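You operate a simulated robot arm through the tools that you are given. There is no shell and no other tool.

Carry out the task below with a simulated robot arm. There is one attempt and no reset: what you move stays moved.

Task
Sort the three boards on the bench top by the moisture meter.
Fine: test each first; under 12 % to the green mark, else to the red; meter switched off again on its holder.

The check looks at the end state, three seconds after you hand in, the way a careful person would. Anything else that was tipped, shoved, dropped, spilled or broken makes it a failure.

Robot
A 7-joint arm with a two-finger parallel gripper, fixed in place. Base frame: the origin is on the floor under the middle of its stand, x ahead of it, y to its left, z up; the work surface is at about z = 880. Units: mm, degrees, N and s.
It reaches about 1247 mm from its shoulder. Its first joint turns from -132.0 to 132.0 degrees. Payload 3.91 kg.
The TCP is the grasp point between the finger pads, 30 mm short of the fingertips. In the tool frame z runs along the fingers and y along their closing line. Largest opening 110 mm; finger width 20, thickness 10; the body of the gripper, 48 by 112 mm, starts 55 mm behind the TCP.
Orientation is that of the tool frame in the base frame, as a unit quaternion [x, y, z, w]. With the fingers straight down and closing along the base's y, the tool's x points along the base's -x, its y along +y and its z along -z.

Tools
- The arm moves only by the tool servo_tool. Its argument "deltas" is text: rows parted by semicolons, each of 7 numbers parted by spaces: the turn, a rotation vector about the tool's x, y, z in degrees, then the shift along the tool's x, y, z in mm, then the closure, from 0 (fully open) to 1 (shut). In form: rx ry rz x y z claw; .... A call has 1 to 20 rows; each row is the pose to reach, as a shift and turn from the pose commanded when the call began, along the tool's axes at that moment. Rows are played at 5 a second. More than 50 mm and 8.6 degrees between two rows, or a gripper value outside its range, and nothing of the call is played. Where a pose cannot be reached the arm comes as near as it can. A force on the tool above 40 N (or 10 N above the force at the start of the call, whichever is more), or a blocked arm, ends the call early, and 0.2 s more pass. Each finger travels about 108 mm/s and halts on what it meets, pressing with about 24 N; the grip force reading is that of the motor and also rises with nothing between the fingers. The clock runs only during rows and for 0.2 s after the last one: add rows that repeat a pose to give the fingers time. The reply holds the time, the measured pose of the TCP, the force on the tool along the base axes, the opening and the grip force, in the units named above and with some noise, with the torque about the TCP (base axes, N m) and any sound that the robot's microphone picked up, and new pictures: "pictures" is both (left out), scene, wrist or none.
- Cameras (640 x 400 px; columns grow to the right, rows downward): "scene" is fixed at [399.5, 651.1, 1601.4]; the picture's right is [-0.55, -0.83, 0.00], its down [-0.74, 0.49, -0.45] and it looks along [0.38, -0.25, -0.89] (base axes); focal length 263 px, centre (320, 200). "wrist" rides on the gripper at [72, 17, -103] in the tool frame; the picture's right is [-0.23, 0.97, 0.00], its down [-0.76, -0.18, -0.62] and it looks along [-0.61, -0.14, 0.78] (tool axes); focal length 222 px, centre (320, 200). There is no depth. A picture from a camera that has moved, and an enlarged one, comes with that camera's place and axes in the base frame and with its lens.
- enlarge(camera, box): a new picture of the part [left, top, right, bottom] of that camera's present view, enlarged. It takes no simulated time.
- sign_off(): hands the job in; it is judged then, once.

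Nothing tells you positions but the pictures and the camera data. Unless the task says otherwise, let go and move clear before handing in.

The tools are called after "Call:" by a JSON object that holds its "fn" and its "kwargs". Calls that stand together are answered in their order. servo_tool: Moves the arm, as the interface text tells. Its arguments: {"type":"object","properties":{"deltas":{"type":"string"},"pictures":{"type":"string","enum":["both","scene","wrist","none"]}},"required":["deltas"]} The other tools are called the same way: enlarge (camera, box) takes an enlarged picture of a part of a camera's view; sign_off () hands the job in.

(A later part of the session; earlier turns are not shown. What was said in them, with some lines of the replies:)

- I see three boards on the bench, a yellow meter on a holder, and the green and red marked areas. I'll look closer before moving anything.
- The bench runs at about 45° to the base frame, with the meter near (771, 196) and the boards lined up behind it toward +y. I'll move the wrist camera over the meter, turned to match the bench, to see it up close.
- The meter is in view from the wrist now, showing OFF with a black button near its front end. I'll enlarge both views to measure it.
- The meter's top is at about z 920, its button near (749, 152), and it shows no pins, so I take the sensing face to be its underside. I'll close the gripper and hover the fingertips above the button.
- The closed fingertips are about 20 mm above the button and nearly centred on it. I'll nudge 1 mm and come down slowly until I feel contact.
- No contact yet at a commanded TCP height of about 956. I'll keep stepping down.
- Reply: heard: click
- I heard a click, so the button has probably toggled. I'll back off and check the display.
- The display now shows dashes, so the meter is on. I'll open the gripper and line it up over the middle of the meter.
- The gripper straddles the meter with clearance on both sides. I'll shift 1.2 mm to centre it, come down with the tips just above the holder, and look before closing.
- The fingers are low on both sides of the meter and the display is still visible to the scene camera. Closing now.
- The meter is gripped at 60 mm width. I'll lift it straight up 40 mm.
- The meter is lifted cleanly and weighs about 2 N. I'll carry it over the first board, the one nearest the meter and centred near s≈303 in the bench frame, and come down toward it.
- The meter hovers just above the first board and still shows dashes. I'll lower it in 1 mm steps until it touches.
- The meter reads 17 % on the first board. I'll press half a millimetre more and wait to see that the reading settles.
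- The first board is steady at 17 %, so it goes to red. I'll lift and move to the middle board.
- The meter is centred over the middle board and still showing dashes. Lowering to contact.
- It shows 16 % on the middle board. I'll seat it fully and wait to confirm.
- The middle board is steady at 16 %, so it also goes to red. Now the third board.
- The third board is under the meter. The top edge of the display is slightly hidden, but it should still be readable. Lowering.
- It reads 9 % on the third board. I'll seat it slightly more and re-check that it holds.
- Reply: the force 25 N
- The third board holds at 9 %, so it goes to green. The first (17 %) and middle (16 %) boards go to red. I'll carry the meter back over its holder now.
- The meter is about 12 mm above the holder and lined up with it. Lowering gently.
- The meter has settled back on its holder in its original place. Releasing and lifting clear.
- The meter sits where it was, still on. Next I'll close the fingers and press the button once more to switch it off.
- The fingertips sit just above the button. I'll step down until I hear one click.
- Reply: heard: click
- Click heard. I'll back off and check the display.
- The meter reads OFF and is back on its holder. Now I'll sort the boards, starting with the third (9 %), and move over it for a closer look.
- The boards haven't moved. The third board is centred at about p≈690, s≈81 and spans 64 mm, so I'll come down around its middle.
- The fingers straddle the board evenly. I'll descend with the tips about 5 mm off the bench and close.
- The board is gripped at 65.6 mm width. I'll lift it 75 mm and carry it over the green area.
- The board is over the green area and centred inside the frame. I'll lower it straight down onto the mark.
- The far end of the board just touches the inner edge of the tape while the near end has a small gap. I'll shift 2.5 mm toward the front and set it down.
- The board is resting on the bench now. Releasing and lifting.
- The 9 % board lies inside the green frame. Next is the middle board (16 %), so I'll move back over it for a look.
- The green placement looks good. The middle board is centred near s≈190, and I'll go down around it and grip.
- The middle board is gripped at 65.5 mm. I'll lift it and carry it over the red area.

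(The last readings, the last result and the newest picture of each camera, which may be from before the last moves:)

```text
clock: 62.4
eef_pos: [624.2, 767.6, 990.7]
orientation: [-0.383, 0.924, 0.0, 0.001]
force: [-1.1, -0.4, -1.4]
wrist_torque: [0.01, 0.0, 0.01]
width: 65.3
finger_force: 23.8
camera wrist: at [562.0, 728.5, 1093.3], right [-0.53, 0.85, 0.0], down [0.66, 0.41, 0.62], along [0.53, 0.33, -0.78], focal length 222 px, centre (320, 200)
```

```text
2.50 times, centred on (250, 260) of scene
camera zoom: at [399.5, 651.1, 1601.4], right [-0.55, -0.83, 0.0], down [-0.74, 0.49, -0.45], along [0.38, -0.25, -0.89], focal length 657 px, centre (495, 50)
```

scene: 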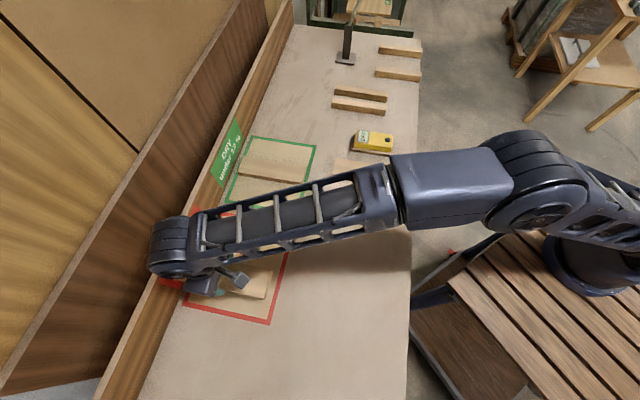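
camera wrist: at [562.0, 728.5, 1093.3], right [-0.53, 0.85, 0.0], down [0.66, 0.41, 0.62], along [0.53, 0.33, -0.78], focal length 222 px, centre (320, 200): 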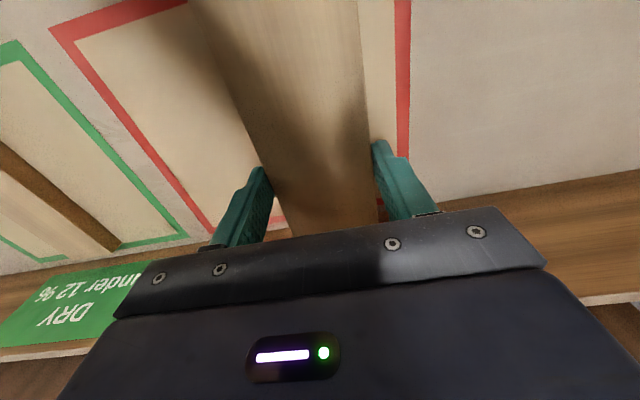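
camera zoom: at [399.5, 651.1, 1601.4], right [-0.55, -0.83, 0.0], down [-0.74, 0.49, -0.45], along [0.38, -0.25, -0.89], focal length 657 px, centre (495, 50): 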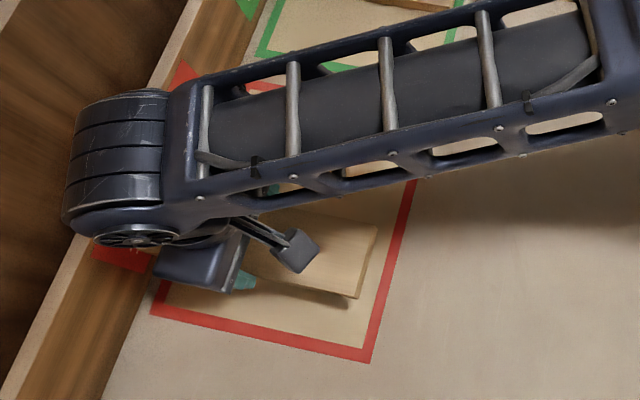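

The board is over the lower half of the red frame and centred lengthwise. Lowering it.

Call:
{"fn": "servo_tool", "kwargs": {"deltas": "0 0 0 0 0 20 0.7; 0 0 0 0 0 45 0.7; 0 0 0 0 0 60 0.7; 0 0 0 0 0 68 0.7; 0 0 0 0 0 72 0.7; 0 0 0 0 0 73 0.7; 0 0 0 0 0 73 0.7"}}

Call:
{"fn": "enlarge", "kwargs": {"camera": "scene", "box": [160, 220, 300, 340]}}

```text
clock: 64.0
eef_pos: [623.8, 767.2, 917.5]
orientation: [-0.383, 0.924, 0.0, 0.0]
force: [0.3, -0.1, -0.5]
wrist_torque: [0.0, 0.01, 0.03]
width: 65.4
finger_force: 23.9
camera wrist: at [561.9, 728.2, 1020.6], right [-0.53, 0.85, 0.0], down [0.66, 0.41, 0.62], along [0.53, 0.33, -0.78], focal length 222 px, centre (320, 200)
```

scene: 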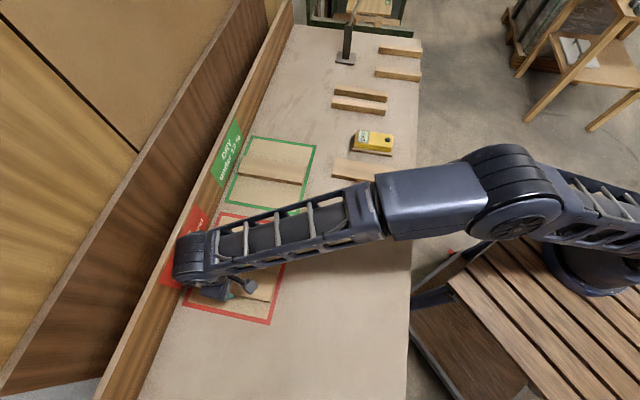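
wrist: 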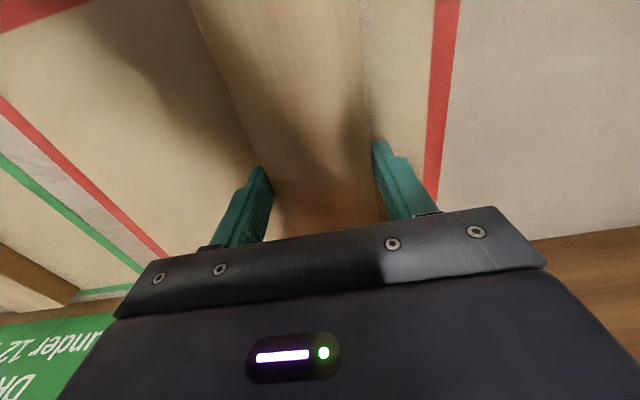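

```text
3.33 times, centred on (230, 280) of scene
camera zoom: at [399.5, 651.1, 1601.4], right [-0.55, -0.83, 0.0], down [-0.74, 0.49, -0.45], along [0.38, -0.25, -0.89], focal length 876 px, centre (620, -67)
```

zoom: 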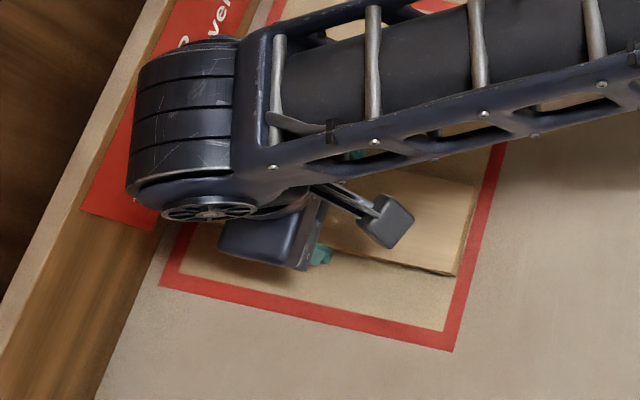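

The near end has a slightly larger gap to the tape than needed, so I'll shift 2 mm forward and set the board down.

Call:
{"fn": "servo_tool", "kwargs": {"deltas": "0 0 0 1 0 -1 0.7; 0 0 0 2 0 -1 0.7; 0 0 0 2 0 0.5 0.7; 0 0 0 2 0 1.2 0.7; 0 0 0 2 0 1.2 0.7", "pictures": "none"}}

Call:
{"fn": "servo_tool", "kwargs": {"deltas": "0 0 0 0 0 0.6 0.7; 0 0 0 0 0 0.6 0.7", "pictures": "none"}}

```text
clock: 65.2
eef_pos: [623.2, 766.7, 916.7]
orientation: [-0.383, 0.924, 0.0, 0.0]
force: [-0.3, 0.1, -0.5]
wrist_torque: [0.04, -0.03, 0.0]
width: 65.3
finger_force: 23.9
```

```text
clock: 65.8
eef_pos: [623.1, 765.7, 916.1]
orientation: [-0.383, 0.924, -0.001, 0.0]
force: [0.2, 1.0, -0.2]
wrist_torque: [-0.04, -0.07, -0.06]
width: 65.3
finger_force: 23.8
```

Call:
{"fn": "servo_tool", "kwargs": {"deltas": "0 0 0 0 0 0.5 0.7; 0 0 0 0 0 0.5 0.7", "pictures": "none"}}

```text
clock: 66.4
eef_pos: [622.0, 765.0, 916.3]
orientation: [-0.383, 0.924, 0.0, 0.0]
force: [0.4, 0.4, 2.1]
wrist_torque: [-0.07, -0.06, 0.0]
width: 65.4
finger_force: 23.9
```

The board is in contact with the bench. Releasing and lifting away.

Call:
{"fn": "servo_tool", "kwargs": {"deltas": "0 0 0 0 0 0 0.3; 0 0 0 0 0 0 0.15; 0 0 0 0 0 0 0.15; 0 0 0 0 0 -20 0.15; 0 0 0 0 0 -50 0.15; 0 0 0 0 0 -90 0.15; 0 0 0 0 0 -120 0.15; 0 0 0 40 0 -120 0.15; 0 0 0 40 0 -120 0.15"}}

Call:
{"fn": "enlarge", "kwargs": {"camera": "scene", "box": [160, 180, 340, 340]}}

```text
clock: 68.4
eef_pos: [593.5, 737.9, 1038.0]
orientation: [-0.382, 0.924, 0.0, -0.001]
force: [0.0, 1.0, -0.5]
wrist_torque: [-0.03, -0.02, -0.02]
width: 93.6
finger_force: 0.2
camera wrist: at [531.8, 699.3, 1139.8], right [-0.53, 0.85, 0.0], down [0.66, 0.41, 0.62], along [0.53, 0.33, -0.78], focal length 222 px, centre (320, 200)
```

scene: 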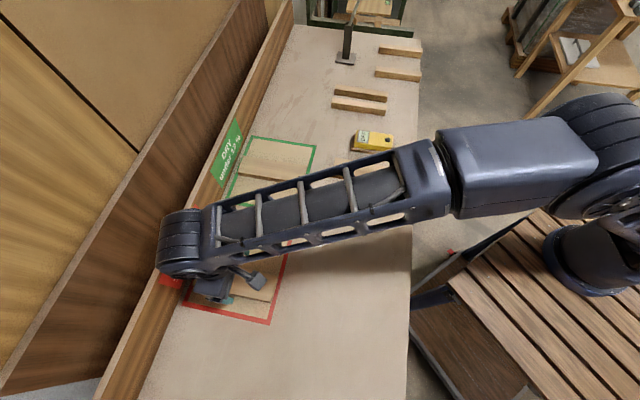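
wrist: 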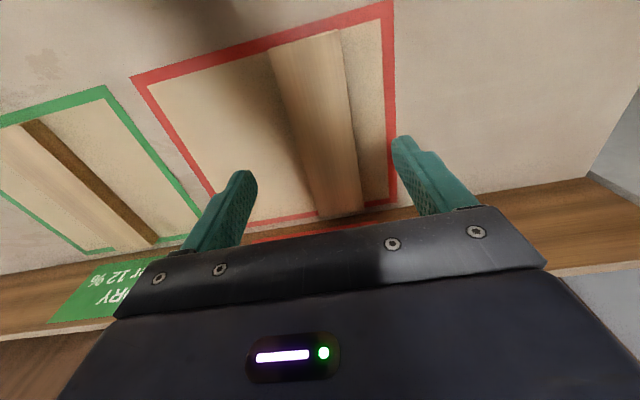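

```text
2.50 times, centred on (250, 260) of scene
camera zoom: at [399.5, 651.1, 1601.4], right [-0.55, -0.83, 0.0], down [-0.74, 0.49, -0.45], along [0.38, -0.25, -0.89], focal length 657 px, centre (495, 50)
```

zoom: 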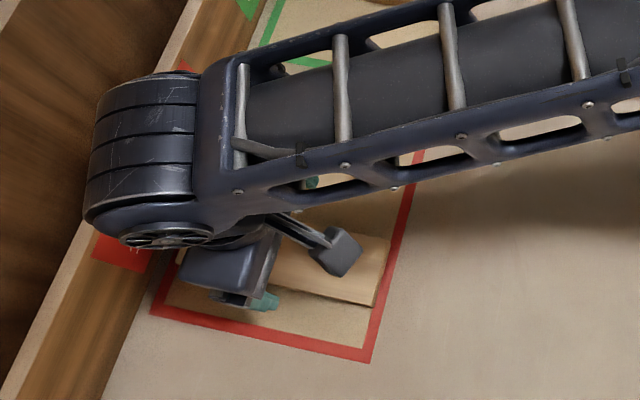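

The 16 % board lies inside the red frame. Now for the last board (17 %), back near the meter.

Call:
{"fn": "servo_tool", "kwargs": {"deltas": "0 0 0 25 -33 0 0.15; 0 0 0 50 -66 0 0.15; 0 0 0 75 -100 0 0.15; 0 0 0 102 -134 0 0.15; 0 0 0 127 -168 0 0.15; 0 0 0 153 -201 0 0.15; 0 0 0 179 -235 0 0.15; 0 0 0 204 -268 0 0.15; 0 0 0 230 -302 0 0.15; 0 0 0 255 -336 0 0.15; 0 0 0 281 -369 0 0.15; 0 0 0 307 -403 0 0.15; 0 0 0 307 -403 0 0.15"}}

Call:
{"fn": "enlarge", "kwargs": {"camera": "wrist", "box": [180, 40, 460, 220]}}

Call:
{"fn": "enlarge", "kwargs": {"camera": "scene", "box": [160, 180, 340, 340]}}

```text
clock: 71.2
eef_pos: [662.9, 235.2, 1034.0]
orientation: [-0.383, 0.924, 0.001, 0.001]
force: [-0.3, -0.3, 0.7]
wrist_torque: [0.0, -0.03, -0.01]
width: 93.8
finger_force: 0.1
camera wrist: at [600.3, 196.2, 1136.5], right [-0.53, 0.85, 0.0], down [0.66, 0.41, 0.62], along [0.53, 0.33, -0.78], focal length 222 px, centre (320, 200)
```

scene: 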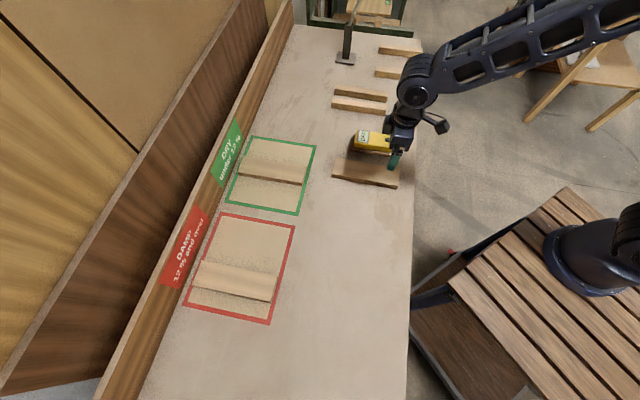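
wrist: 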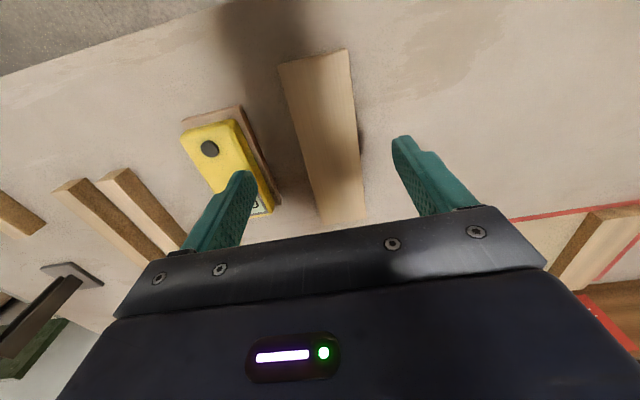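

```text
2.22 times, centred on (320, 130) of wrist
camera zoom: at [600.3, 196.2, 1136.5], right [-0.53, 0.85, 0.0], down [0.66, 0.41, 0.62], along [0.53, 0.33, -0.78], focal length 494 px, centre (320, 356)
```

zoom: 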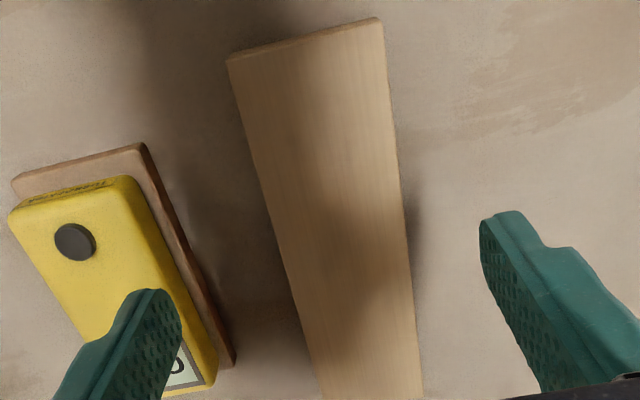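

```text
2.50 times, centred on (250, 260) of scene
camera zoom: at [399.5, 651.1, 1601.4], right [-0.55, -0.83, 0.0], down [-0.74, 0.49, -0.45], along [0.38, -0.25, -0.89], focal length 657 px, centre (495, 50)
```

zoom: 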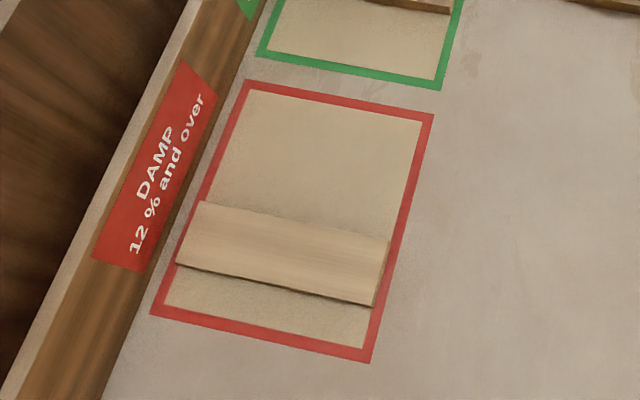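

Both sorted boards sit properly in their frames. The last board is centred near s≈301 with about 1.4° of skew. I'll descend around it.

Call:
{"fn": "servo_tool", "kwargs": {"deltas": "0 0 0 -28 0.5 10 0.15; 0 0 0 -55.5 1 30 0.15; 0 0 0 -55.5 1 60 0.15; 0 0 0 -55.5 1 85 0.15; 0 0 0 -55.5 1 100 0.15; 0 0 0 -55.5 1 100 0.15"}}

Call:
{"fn": "enlarge", "kwargs": {"camera": "scene", "box": [310, 115, 420, 195]}}

```text
clock: 72.6
eef_pos: [702.7, 277.1, 934.6]
orientation: [-0.383, 0.924, 0.0, 0.0]
force: [-0.2, -0.4, -0.4]
wrist_torque: [0.01, 0.01, -0.02]
width: 93.7
finger_force: 0.1
camera wrist: at [640.4, 238.2, 1036.9], right [-0.53, 0.85, 0.0], down [0.66, 0.41, 0.62], along [0.53, 0.33, -0.78], focal length 222 px, centre (320, 200)
```

scene: 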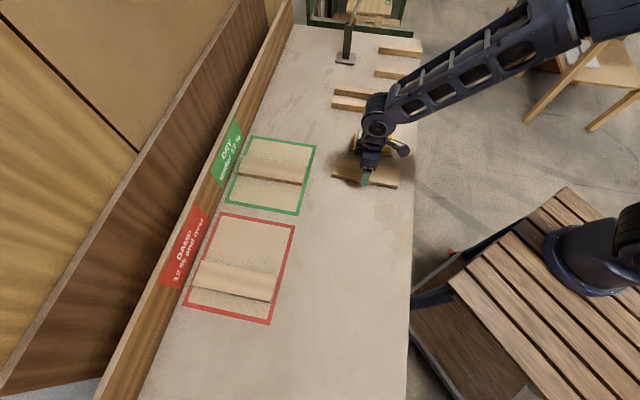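
wrist: 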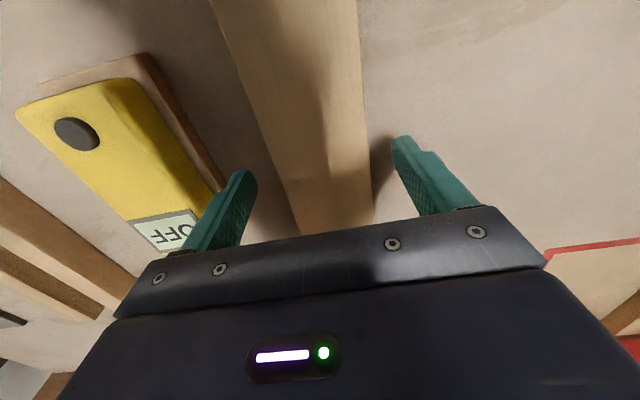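

```text
5.00 times, centred on (365, 155) of scene
camera zoom: at [399.5, 651.1, 1601.4], right [-0.55, -0.83, 0.0], down [-0.74, 0.49, -0.45], along [0.38, -0.25, -0.89], focal length 1313 px, centre (95, 425)
```

zoom: 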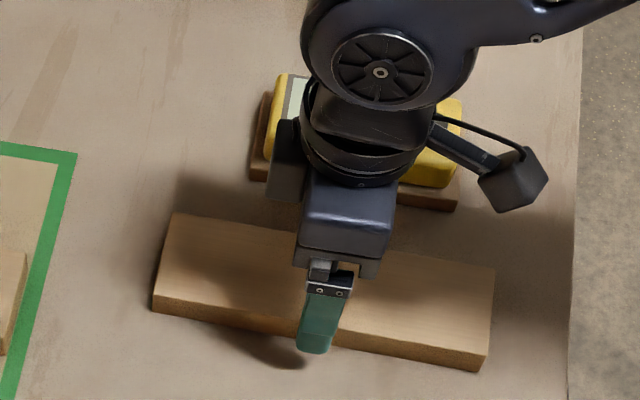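

Call:
{"fn": "servo_tool", "kwargs": {"deltas": "0 0 0 0 0 10 0.15; 0 0 0 0 0 17 0.15; 0 0 0 0 0 20 0.15; 0 0 0 0 0 20 0.15; 0 0 0 0 0 20 0.4; 0 0 0 0 0 20 0.7; 0 0 0 0 0 20 0.7; 0 0 0 0 0 20 0.7"}}

```text
clock: 74.4
eef_pos: [703.1, 276.0, 914.6]
orientation: [-0.383, 0.924, 0.0, 0.0]
force: [0.2, 1.0, 0.5]
wrist_torque: [-0.01, -0.02, 0.02]
width: 65.4
finger_force: 24.1
camera wrist: at [639.4, 236.4, 1016.8], right [-0.53, 0.85, 0.0], down [0.66, 0.41, 0.62], along [0.53, 0.33, -0.78], focal length 222 px, centre (320, 200)
```

scene: 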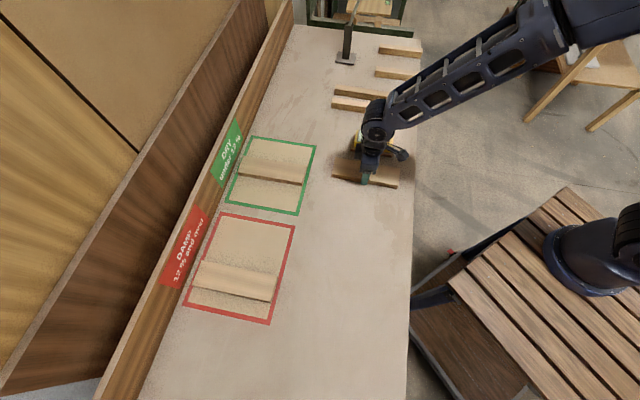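
wrist: 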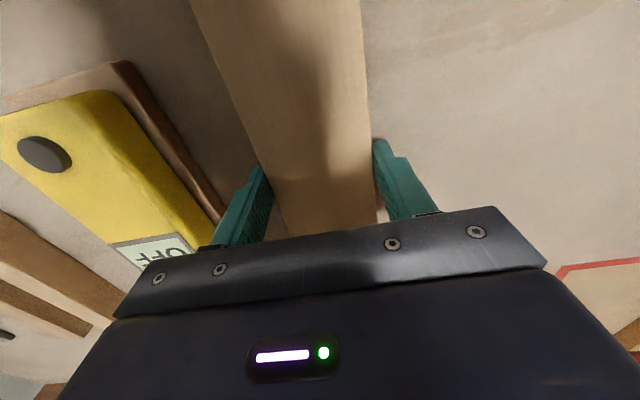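

The last board is gripped at 65.4 mm. I'll lift it and carry it to the upper half of the red frame.

Call:
{"fn": "servo_tool", "kwargs": {"deltas": "0 0 0 0 0 -10 0.7; 0 0 0 0 0 -40 0.7; 0 0 0 0 0 -75 0.7; 0 0 0 -10 30 -75 0.7; 0 0 0 -25 60 -75 0.7; 0 0 0 -50 90 -75 0.7; 0 0 0 -78 118 -75 0.7; 0 0 0 -108 146 -75 0.7; 0 0 0 -138 174 -75 0.7; 0 0 0 -168 202 -75 0.7; 0 0 0 -199 230 -75 0.7; 0 0 0 -230 256 -75 0.7; 0 0 0 -262 280 -75 0.7; 0 0 0 -291.5 298 -75 0.7; 0 0 0 -291.5 298 -75 0.7"}}

Call:
{"fn": "enlarge", "kwargs": {"camera": "scene", "box": [160, 180, 340, 340]}}

```text
clock: 77.6
eef_pos: [696.9, 689.6, 989.8]
orientation: [-0.382, 0.924, 0.0, 0.0]
force: [-0.2, 0.8, -0.8]
wrist_torque: [0.01, 0.02, 0.0]
width: 65.7
finger_force: 23.8
camera wrist: at [634.5, 651.3, 1091.2], right [-0.53, 0.85, 0.0], down [0.66, 0.41, 0.62], along [0.53, 0.33, -0.78], focal length 222 px, centre (320, 200)
```

scene: 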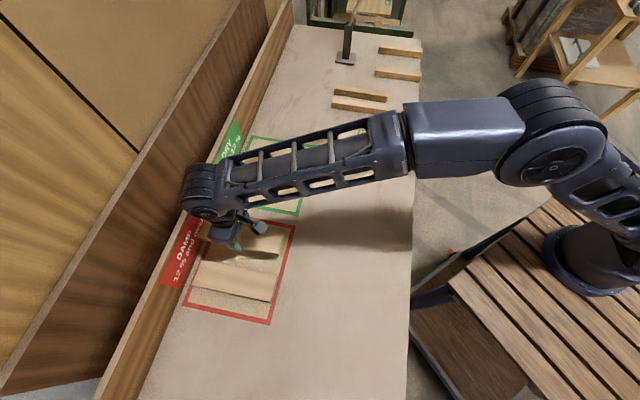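
wrist: 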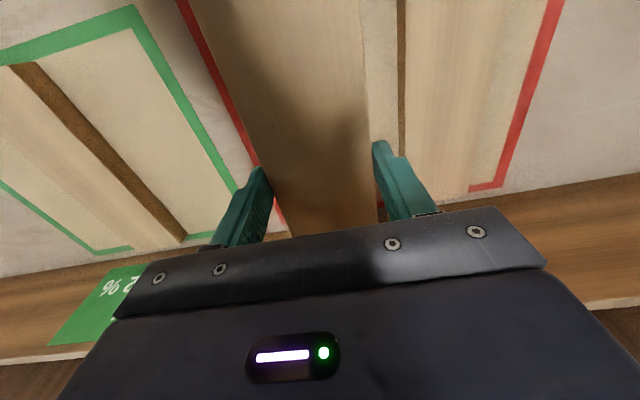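

```text
2.50 times, centred on (250, 260) of scene
camera zoom: at [399.5, 651.1, 1601.4], right [-0.55, -0.83, 0.0], down [-0.74, 0.49, -0.45], along [0.38, -0.25, -0.89], focal length 657 px, centre (495, 50)
```

zoom: 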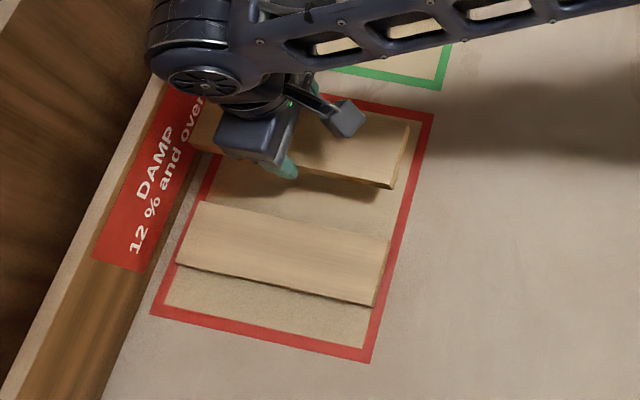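

The last board is over the free part of the red frame with room beside the other board. Lowering it.

Call:
{"fn": "servo_tool", "kwargs": {"deltas": "0 0 0 0 0 20 0.7; 0 0 0 0 0 45 0.7; 0 0 0 0 0 60 0.7; 0 0 0 0 0 68 0.7; 0 0 0 0 0 72 0.7; 0 0 0 0 0 73 0.7; 0 0 0 0 0 73 0.7"}}

Call:
{"fn": "enlarge", "kwargs": {"camera": "scene", "box": [170, 190, 310, 310]}}

```text
clock: 79.2
eef_pos: [695.9, 692.6, 917.4]
orientation: [-0.383, 0.924, -0.001, 0.0]
force: [0.1, 0.3, -1.4]
wrist_torque: [-0.01, 0.0, 0.0]
width: 65.5
finger_force: 23.7
camera wrist: at [634.3, 653.6, 1019.8], right [-0.53, 0.85, 0.0], down [0.66, 0.41, 0.62], along [0.53, 0.33, -0.78], focal length 222 px, centre (320, 200)
```

scene: 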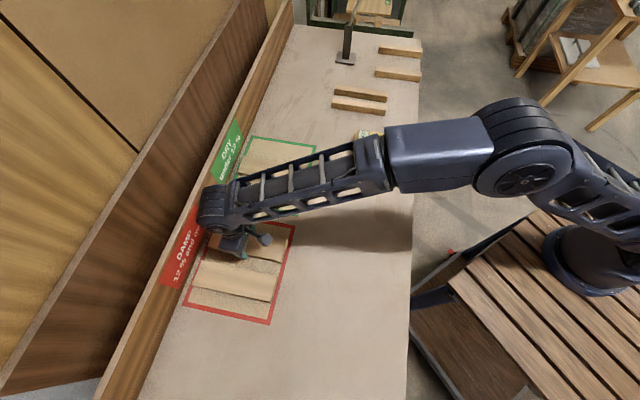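
wrist: 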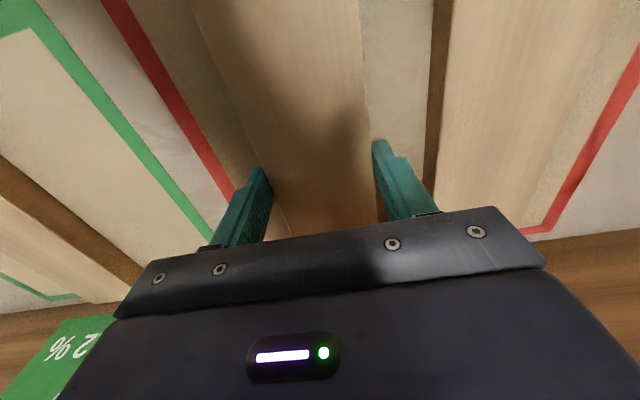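

```text
3.33 times, centred on (240, 250) of scene
camera zoom: at [399.5, 651.1, 1601.4], right [-0.55, -0.83, 0.0], down [-0.74, 0.49, -0.45], along [0.38, -0.25, -0.89], focal length 876 px, centre (587, 33)
```

zoom: 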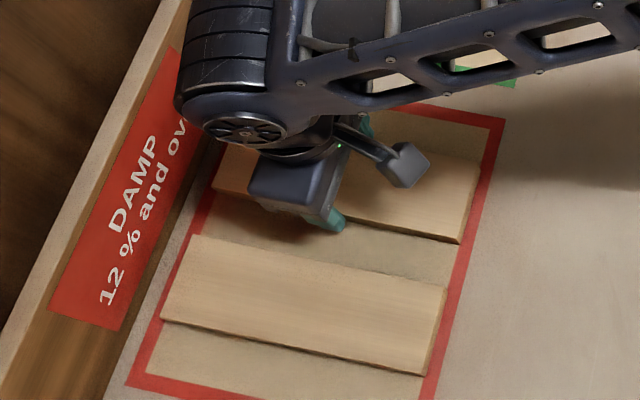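

The board is inside the frame, just above the bench. Setting it down in small steps.

Call:
{"fn": "servo_tool", "kwargs": {"deltas": "0 0 0 0 0 0.8 0.7; 0 0 0 0 0 1.4 0.7; 0 0 0 0 0 1.4 0.7", "pictures": "none"}}

Call:
{"fn": "servo_tool", "kwargs": {"deltas": "0 0 0 0 0 0.5 0.7; 0 0 0 0 0 0.5 0.7", "pictures": "none"}}

```text
clock: 80.0
eef_pos: [696.1, 692.9, 916.8]
orientation: [-0.383, 0.924, -0.001, 0.001]
force: [0.0, 0.8, -1.7]
wrist_torque: [0.03, 0.02, -0.02]
width: 65.3
finger_force: 24.1
```

```text
clock: 80.6
eef_pos: [697.0, 692.0, 916.6]
orientation: [-0.382, 0.924, 0.0, 0.0]
force: [0.6, 0.0, -1.5]
wrist_torque: [-0.01, -0.01, -0.03]
width: 65.1
finger_force: 24.2
```

Call:
{"fn": "servo_tool", "kwargs": {"deltas": "0 0 0 0 0 0.5 0.7; 0 0 0 0 0 0.5 0.7", "pictures": "none"}}

```text
clock: 81.2
eef_pos: [697.7, 693.5, 915.8]
orientation: [-0.382, 0.924, 0.0, -0.001]
force: [0.8, 0.6, -0.6]
wrist_torque: [0.0, 0.01, 0.01]
width: 65.9
finger_force: 23.7
```

Call:
{"fn": "servo_tool", "kwargs": {"deltas": "0 0 0 0 0 0.5 0.7; 0 0 0 0 0 0.5 0.7", "pictures": "none"}}

```text
clock: 81.8
eef_pos: [697.8, 693.3, 915.0]
orientation: [-0.382, 0.924, 0.0, 0.0]
force: [-0.8, 0.2, -1.5]
wrist_torque: [0.0, 0.0, -0.02]
width: 65.4
finger_force: 24.1
```

Call:
{"fn": "servo_tool", "kwargs": {"deltas": "0 0 0 0 0 0.5 0.7; 0 0 0 0 0 0.5 0.7", "pictures": "none"}}

Call:
{"fn": "enlarge", "kwargs": {"camera": "scene", "box": [190, 200, 300, 280]}}

```text
clock: 82.4
eef_pos: [697.0, 692.6, 914.3]
orientation: [-0.383, 0.924, -0.001, 0.0]
force: [0.3, -0.5, -1.9]
wrist_torque: [0.0, -0.03, 0.02]
width: 65.6
finger_force: 23.8
```

```text
5.00 times, centred on (245, 240) of scene
camera zoom: at [399.5, 651.1, 1601.4], right [-0.55, -0.83, 0.0], down [-0.74, 0.49, -0.45], along [0.38, -0.25, -0.89], focal length 1313 px, centre (695, 0)
```

zoom: 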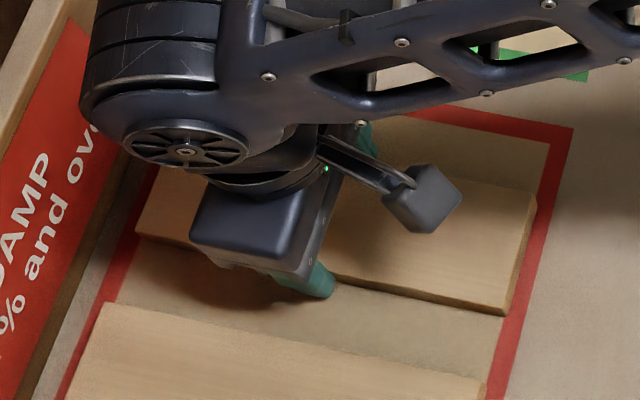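

Call:
{"fn": "servo_tool", "kwargs": {"deltas": "0 0 0 0 0 0.5 0.7; 0 0 0 0 0 0.5 0.7", "pictures": "none"}}

Call:
{"fn": "servo_tool", "kwargs": {"deltas": "0 0 0 0 0 0.5 0.7; 0 0 0 0 0 0.5 0.7", "pictures": "none"}}

```text
clock: 83.0
eef_pos: [695.9, 692.7, 913.9]
orientation: [-0.382, 0.924, 0.0, 0.001]
force: [1.3, 0.5, 2.3]
wrist_torque: [-0.21, 0.12, 0.09]
width: 65.6
finger_force: 24.1
```

```text
clock: 83.6
eef_pos: [696.5, 691.5, 914.2]
orientation: [-0.383, 0.924, 0.001, 0.001]
force: [0.3, -3.9, 9.6]
wrist_torque: [-0.31, 0.16, -0.01]
width: 65.4
finger_force: 24.3
```

The last board is down on the bench. Releasing and lifting clear.

Call:
{"fn": "servo_tool", "kwargs": {"deltas": "0 0 0 0 0 -0.7 0.7; 0 0 0 0 0 -0.7 0.3; 0 0 0 0 0 -0.7 0.15; 0 0 0 0 0 -0.7 0.15; 0 0 0 0 0 -20 0.15; 0 0 0 0 0 -50 0.15; 0 0 0 0 0 -90 0.15; 0 0 0 0 0 -125 0.15; 0 0 0 0 0 -125 0.15"}}

Call:
{"fn": "enlarge", "kwargs": {"camera": "wrist", "box": [0, 0, 640, 260]}}

```text
clock: 85.6
eef_pos: [697.7, 691.6, 1040.0]
orientation: [-0.383, 0.924, 0.0, 0.0]
force: [0.6, -0.1, -0.6]
wrist_torque: [-0.02, 0.0, 0.0]
width: 93.3
finger_force: 0.0
camera wrist: at [634.6, 652.6, 1142.1], right [-0.53, 0.85, 0.0], down [0.66, 0.41, 0.62], along [0.53, 0.33, -0.78], focal length 222 px, centre (320, 200)
```

scene: 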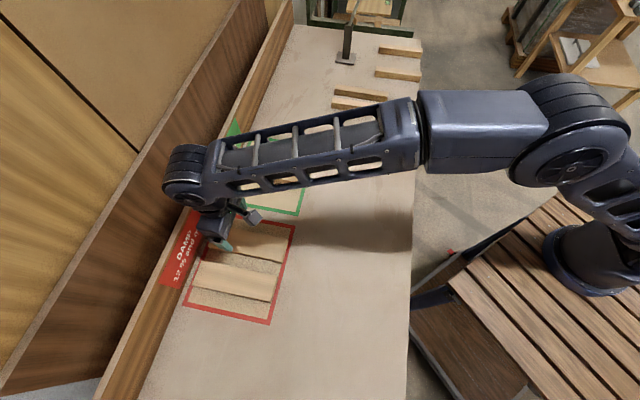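
wrist: 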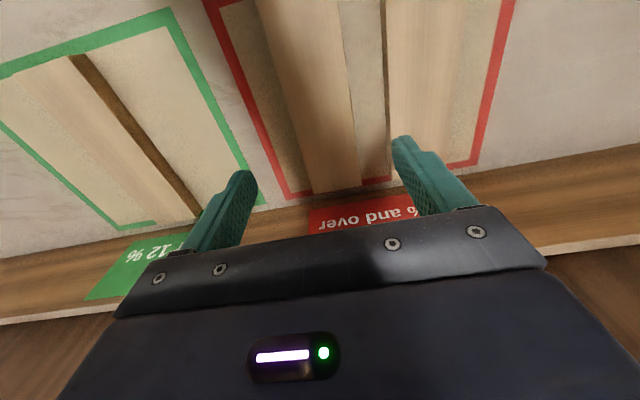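

```text
1.00 times, centred on (320, 130) of wrist (not enlarged: the box is as wide or as high as the picture)
camera zoom: at [634.6, 652.6, 1142.1], right [-0.53, 0.85, 0.0], down [0.66, 0.41, 0.62], along [0.53, 0.33, -0.78], focal length 222 px, centre (320, 270)
```

zoom: 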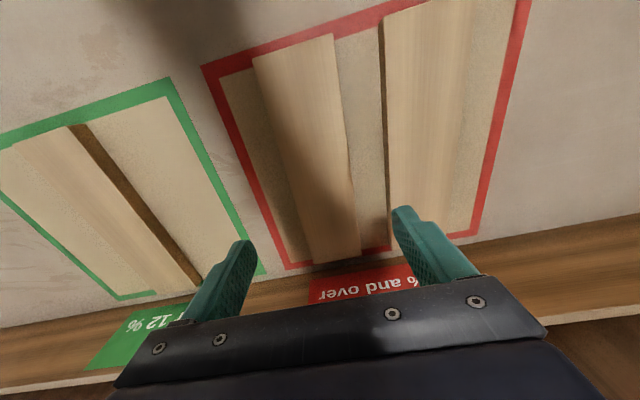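

All three boards lie in their frames. I'll retract the arm toward the robot so the scene camera has a clear view for a last check.

Call:
{"fn": "servo_tool", "kwargs": {"deltas": "0 0 0 35 0 -20 0.15; 0 0 0 70 0 -40 0.15; 0 0 0 105 0 -60 0.15; 0 0 0 140 0 -80 0.15; 0 0 0 175 0 -100 0.15; 0 0 0 210 0 -120 0.15; 0 0 0 245 0 -140 0.15; 0 0 0 280 0 -160 0.15; 0 0 0 315 0 -170 0.15; 0 0 0 350 0 -180 0.15; 0 0 0 390 0 -190 0.15; 0 0 0 390 0 -190 0.15"}}

Call:
{"fn": "enlarge", "kwargs": {"camera": "scene", "box": [160, 110, 420, 330]}}

Call:
{"fn": "enlarge", "kwargs": {"camera": "scene", "box": [340, 115, 410, 165]}}

Call:
{"fn": "enlarge", "kwargs": {"camera": "scene", "box": [180, 200, 310, 330]}}

```text
clock: 88.2
eef_pos: [420.6, 416.4, 1229.5]
orientation: [-0.382, 0.924, -0.001, 0.0]
force: [0.2, -0.3, -0.5]
wrist_torque: [0.0, 0.03, -0.02]
width: 93.6
finger_force: 0.1
camera wrist: at [358.4, 376.4, 1331.3], right [-0.53, 0.85, 0.0], down [0.66, 0.41, 0.62], along [0.53, 0.33, -0.78], focal length 222 px, centre (320, 200)
```

scene: 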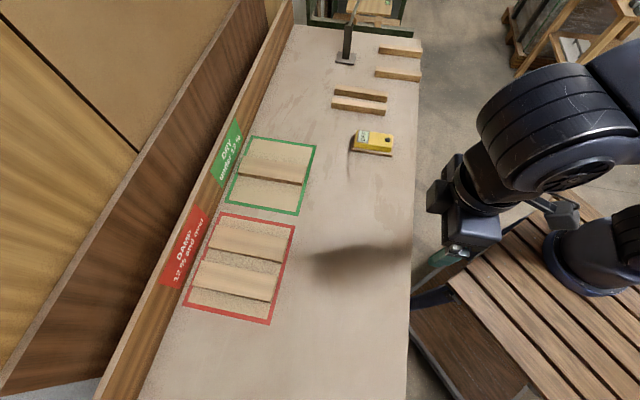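
wrist: 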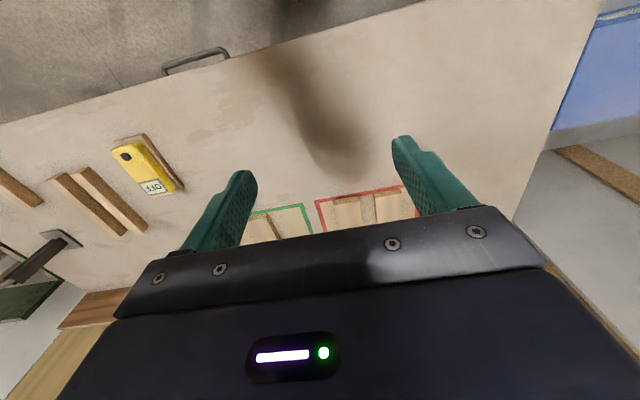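

```text
1.82 times, centred on (290, 220) of scene
camera zoom: at [399.5, 651.1, 1601.4], right [-0.55, -0.83, 0.0], down [-0.74, 0.49, -0.45], along [0.38, -0.25, -0.89], focal length 478 px, centre (374, 164)
```

zoom: 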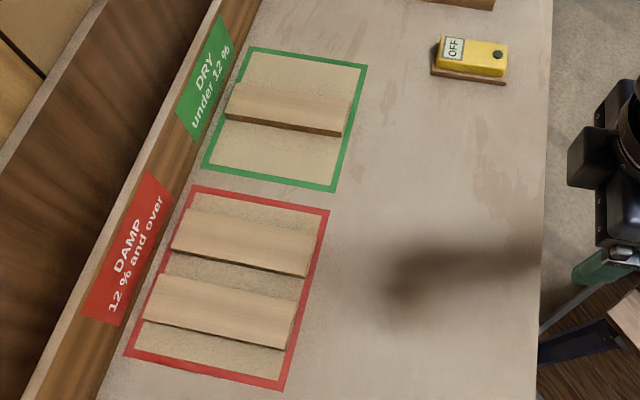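

```text
8.00 times, centred on (375, 140) of scene
camera zoom: at [399.5, 651.1, 1601.4], right [-0.55, -0.83, 0.0], down [-0.74, 0.49, -0.45], along [0.38, -0.25, -0.89], focal length 2101 px, centre (-120, 680)
```

zoom: 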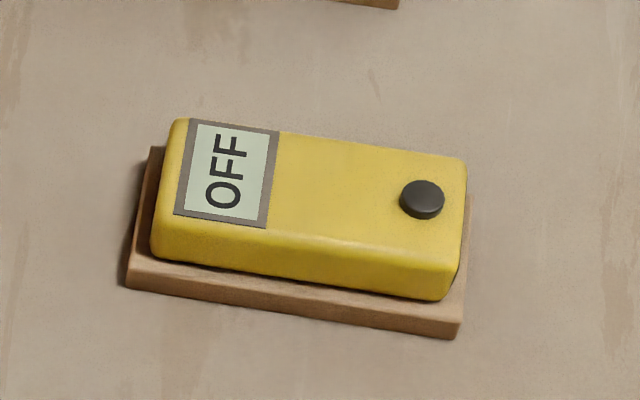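

```text
3.08 times, centred on (245, 265) of scene
camera zoom: at [399.5, 651.1, 1601.4], right [-0.55, -0.83, 0.0], down [-0.74, 0.49, -0.45], along [0.38, -0.25, -0.89], focal length 808 px, centre (551, 0)
```

zoom: 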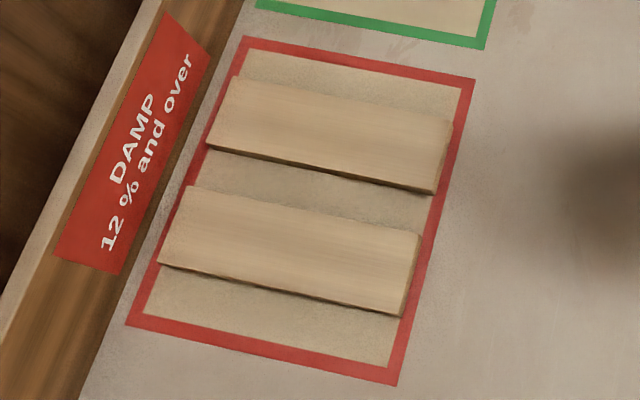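

The end state looks right. The 9 % board is in the green frame, and the 17 % and 16 % boards are in the red one. The meter reads OFF on its holder, nothing else has moved, and the arm is clear, so I'm handing in.

Call:
{"fn": "sign_off", "kwargs": {}}

```text
The job is handed in.
```

All three boards are tested and sorted, and the job is handed in. The readings below were steady on the meter, and each board lies inside its frame.

| Board (counting from the meter) | Reading | Placed on |
|---|---|---|
| First | 17 % | Red mark |
| Second | 16 % | Red mark |
| Third | 9 % | Green mark |

The meter is back on its holder and its display shows OFF. In the last pictures nothing else on the bench looked moved, and the arm is clear of it with the gripper empty.
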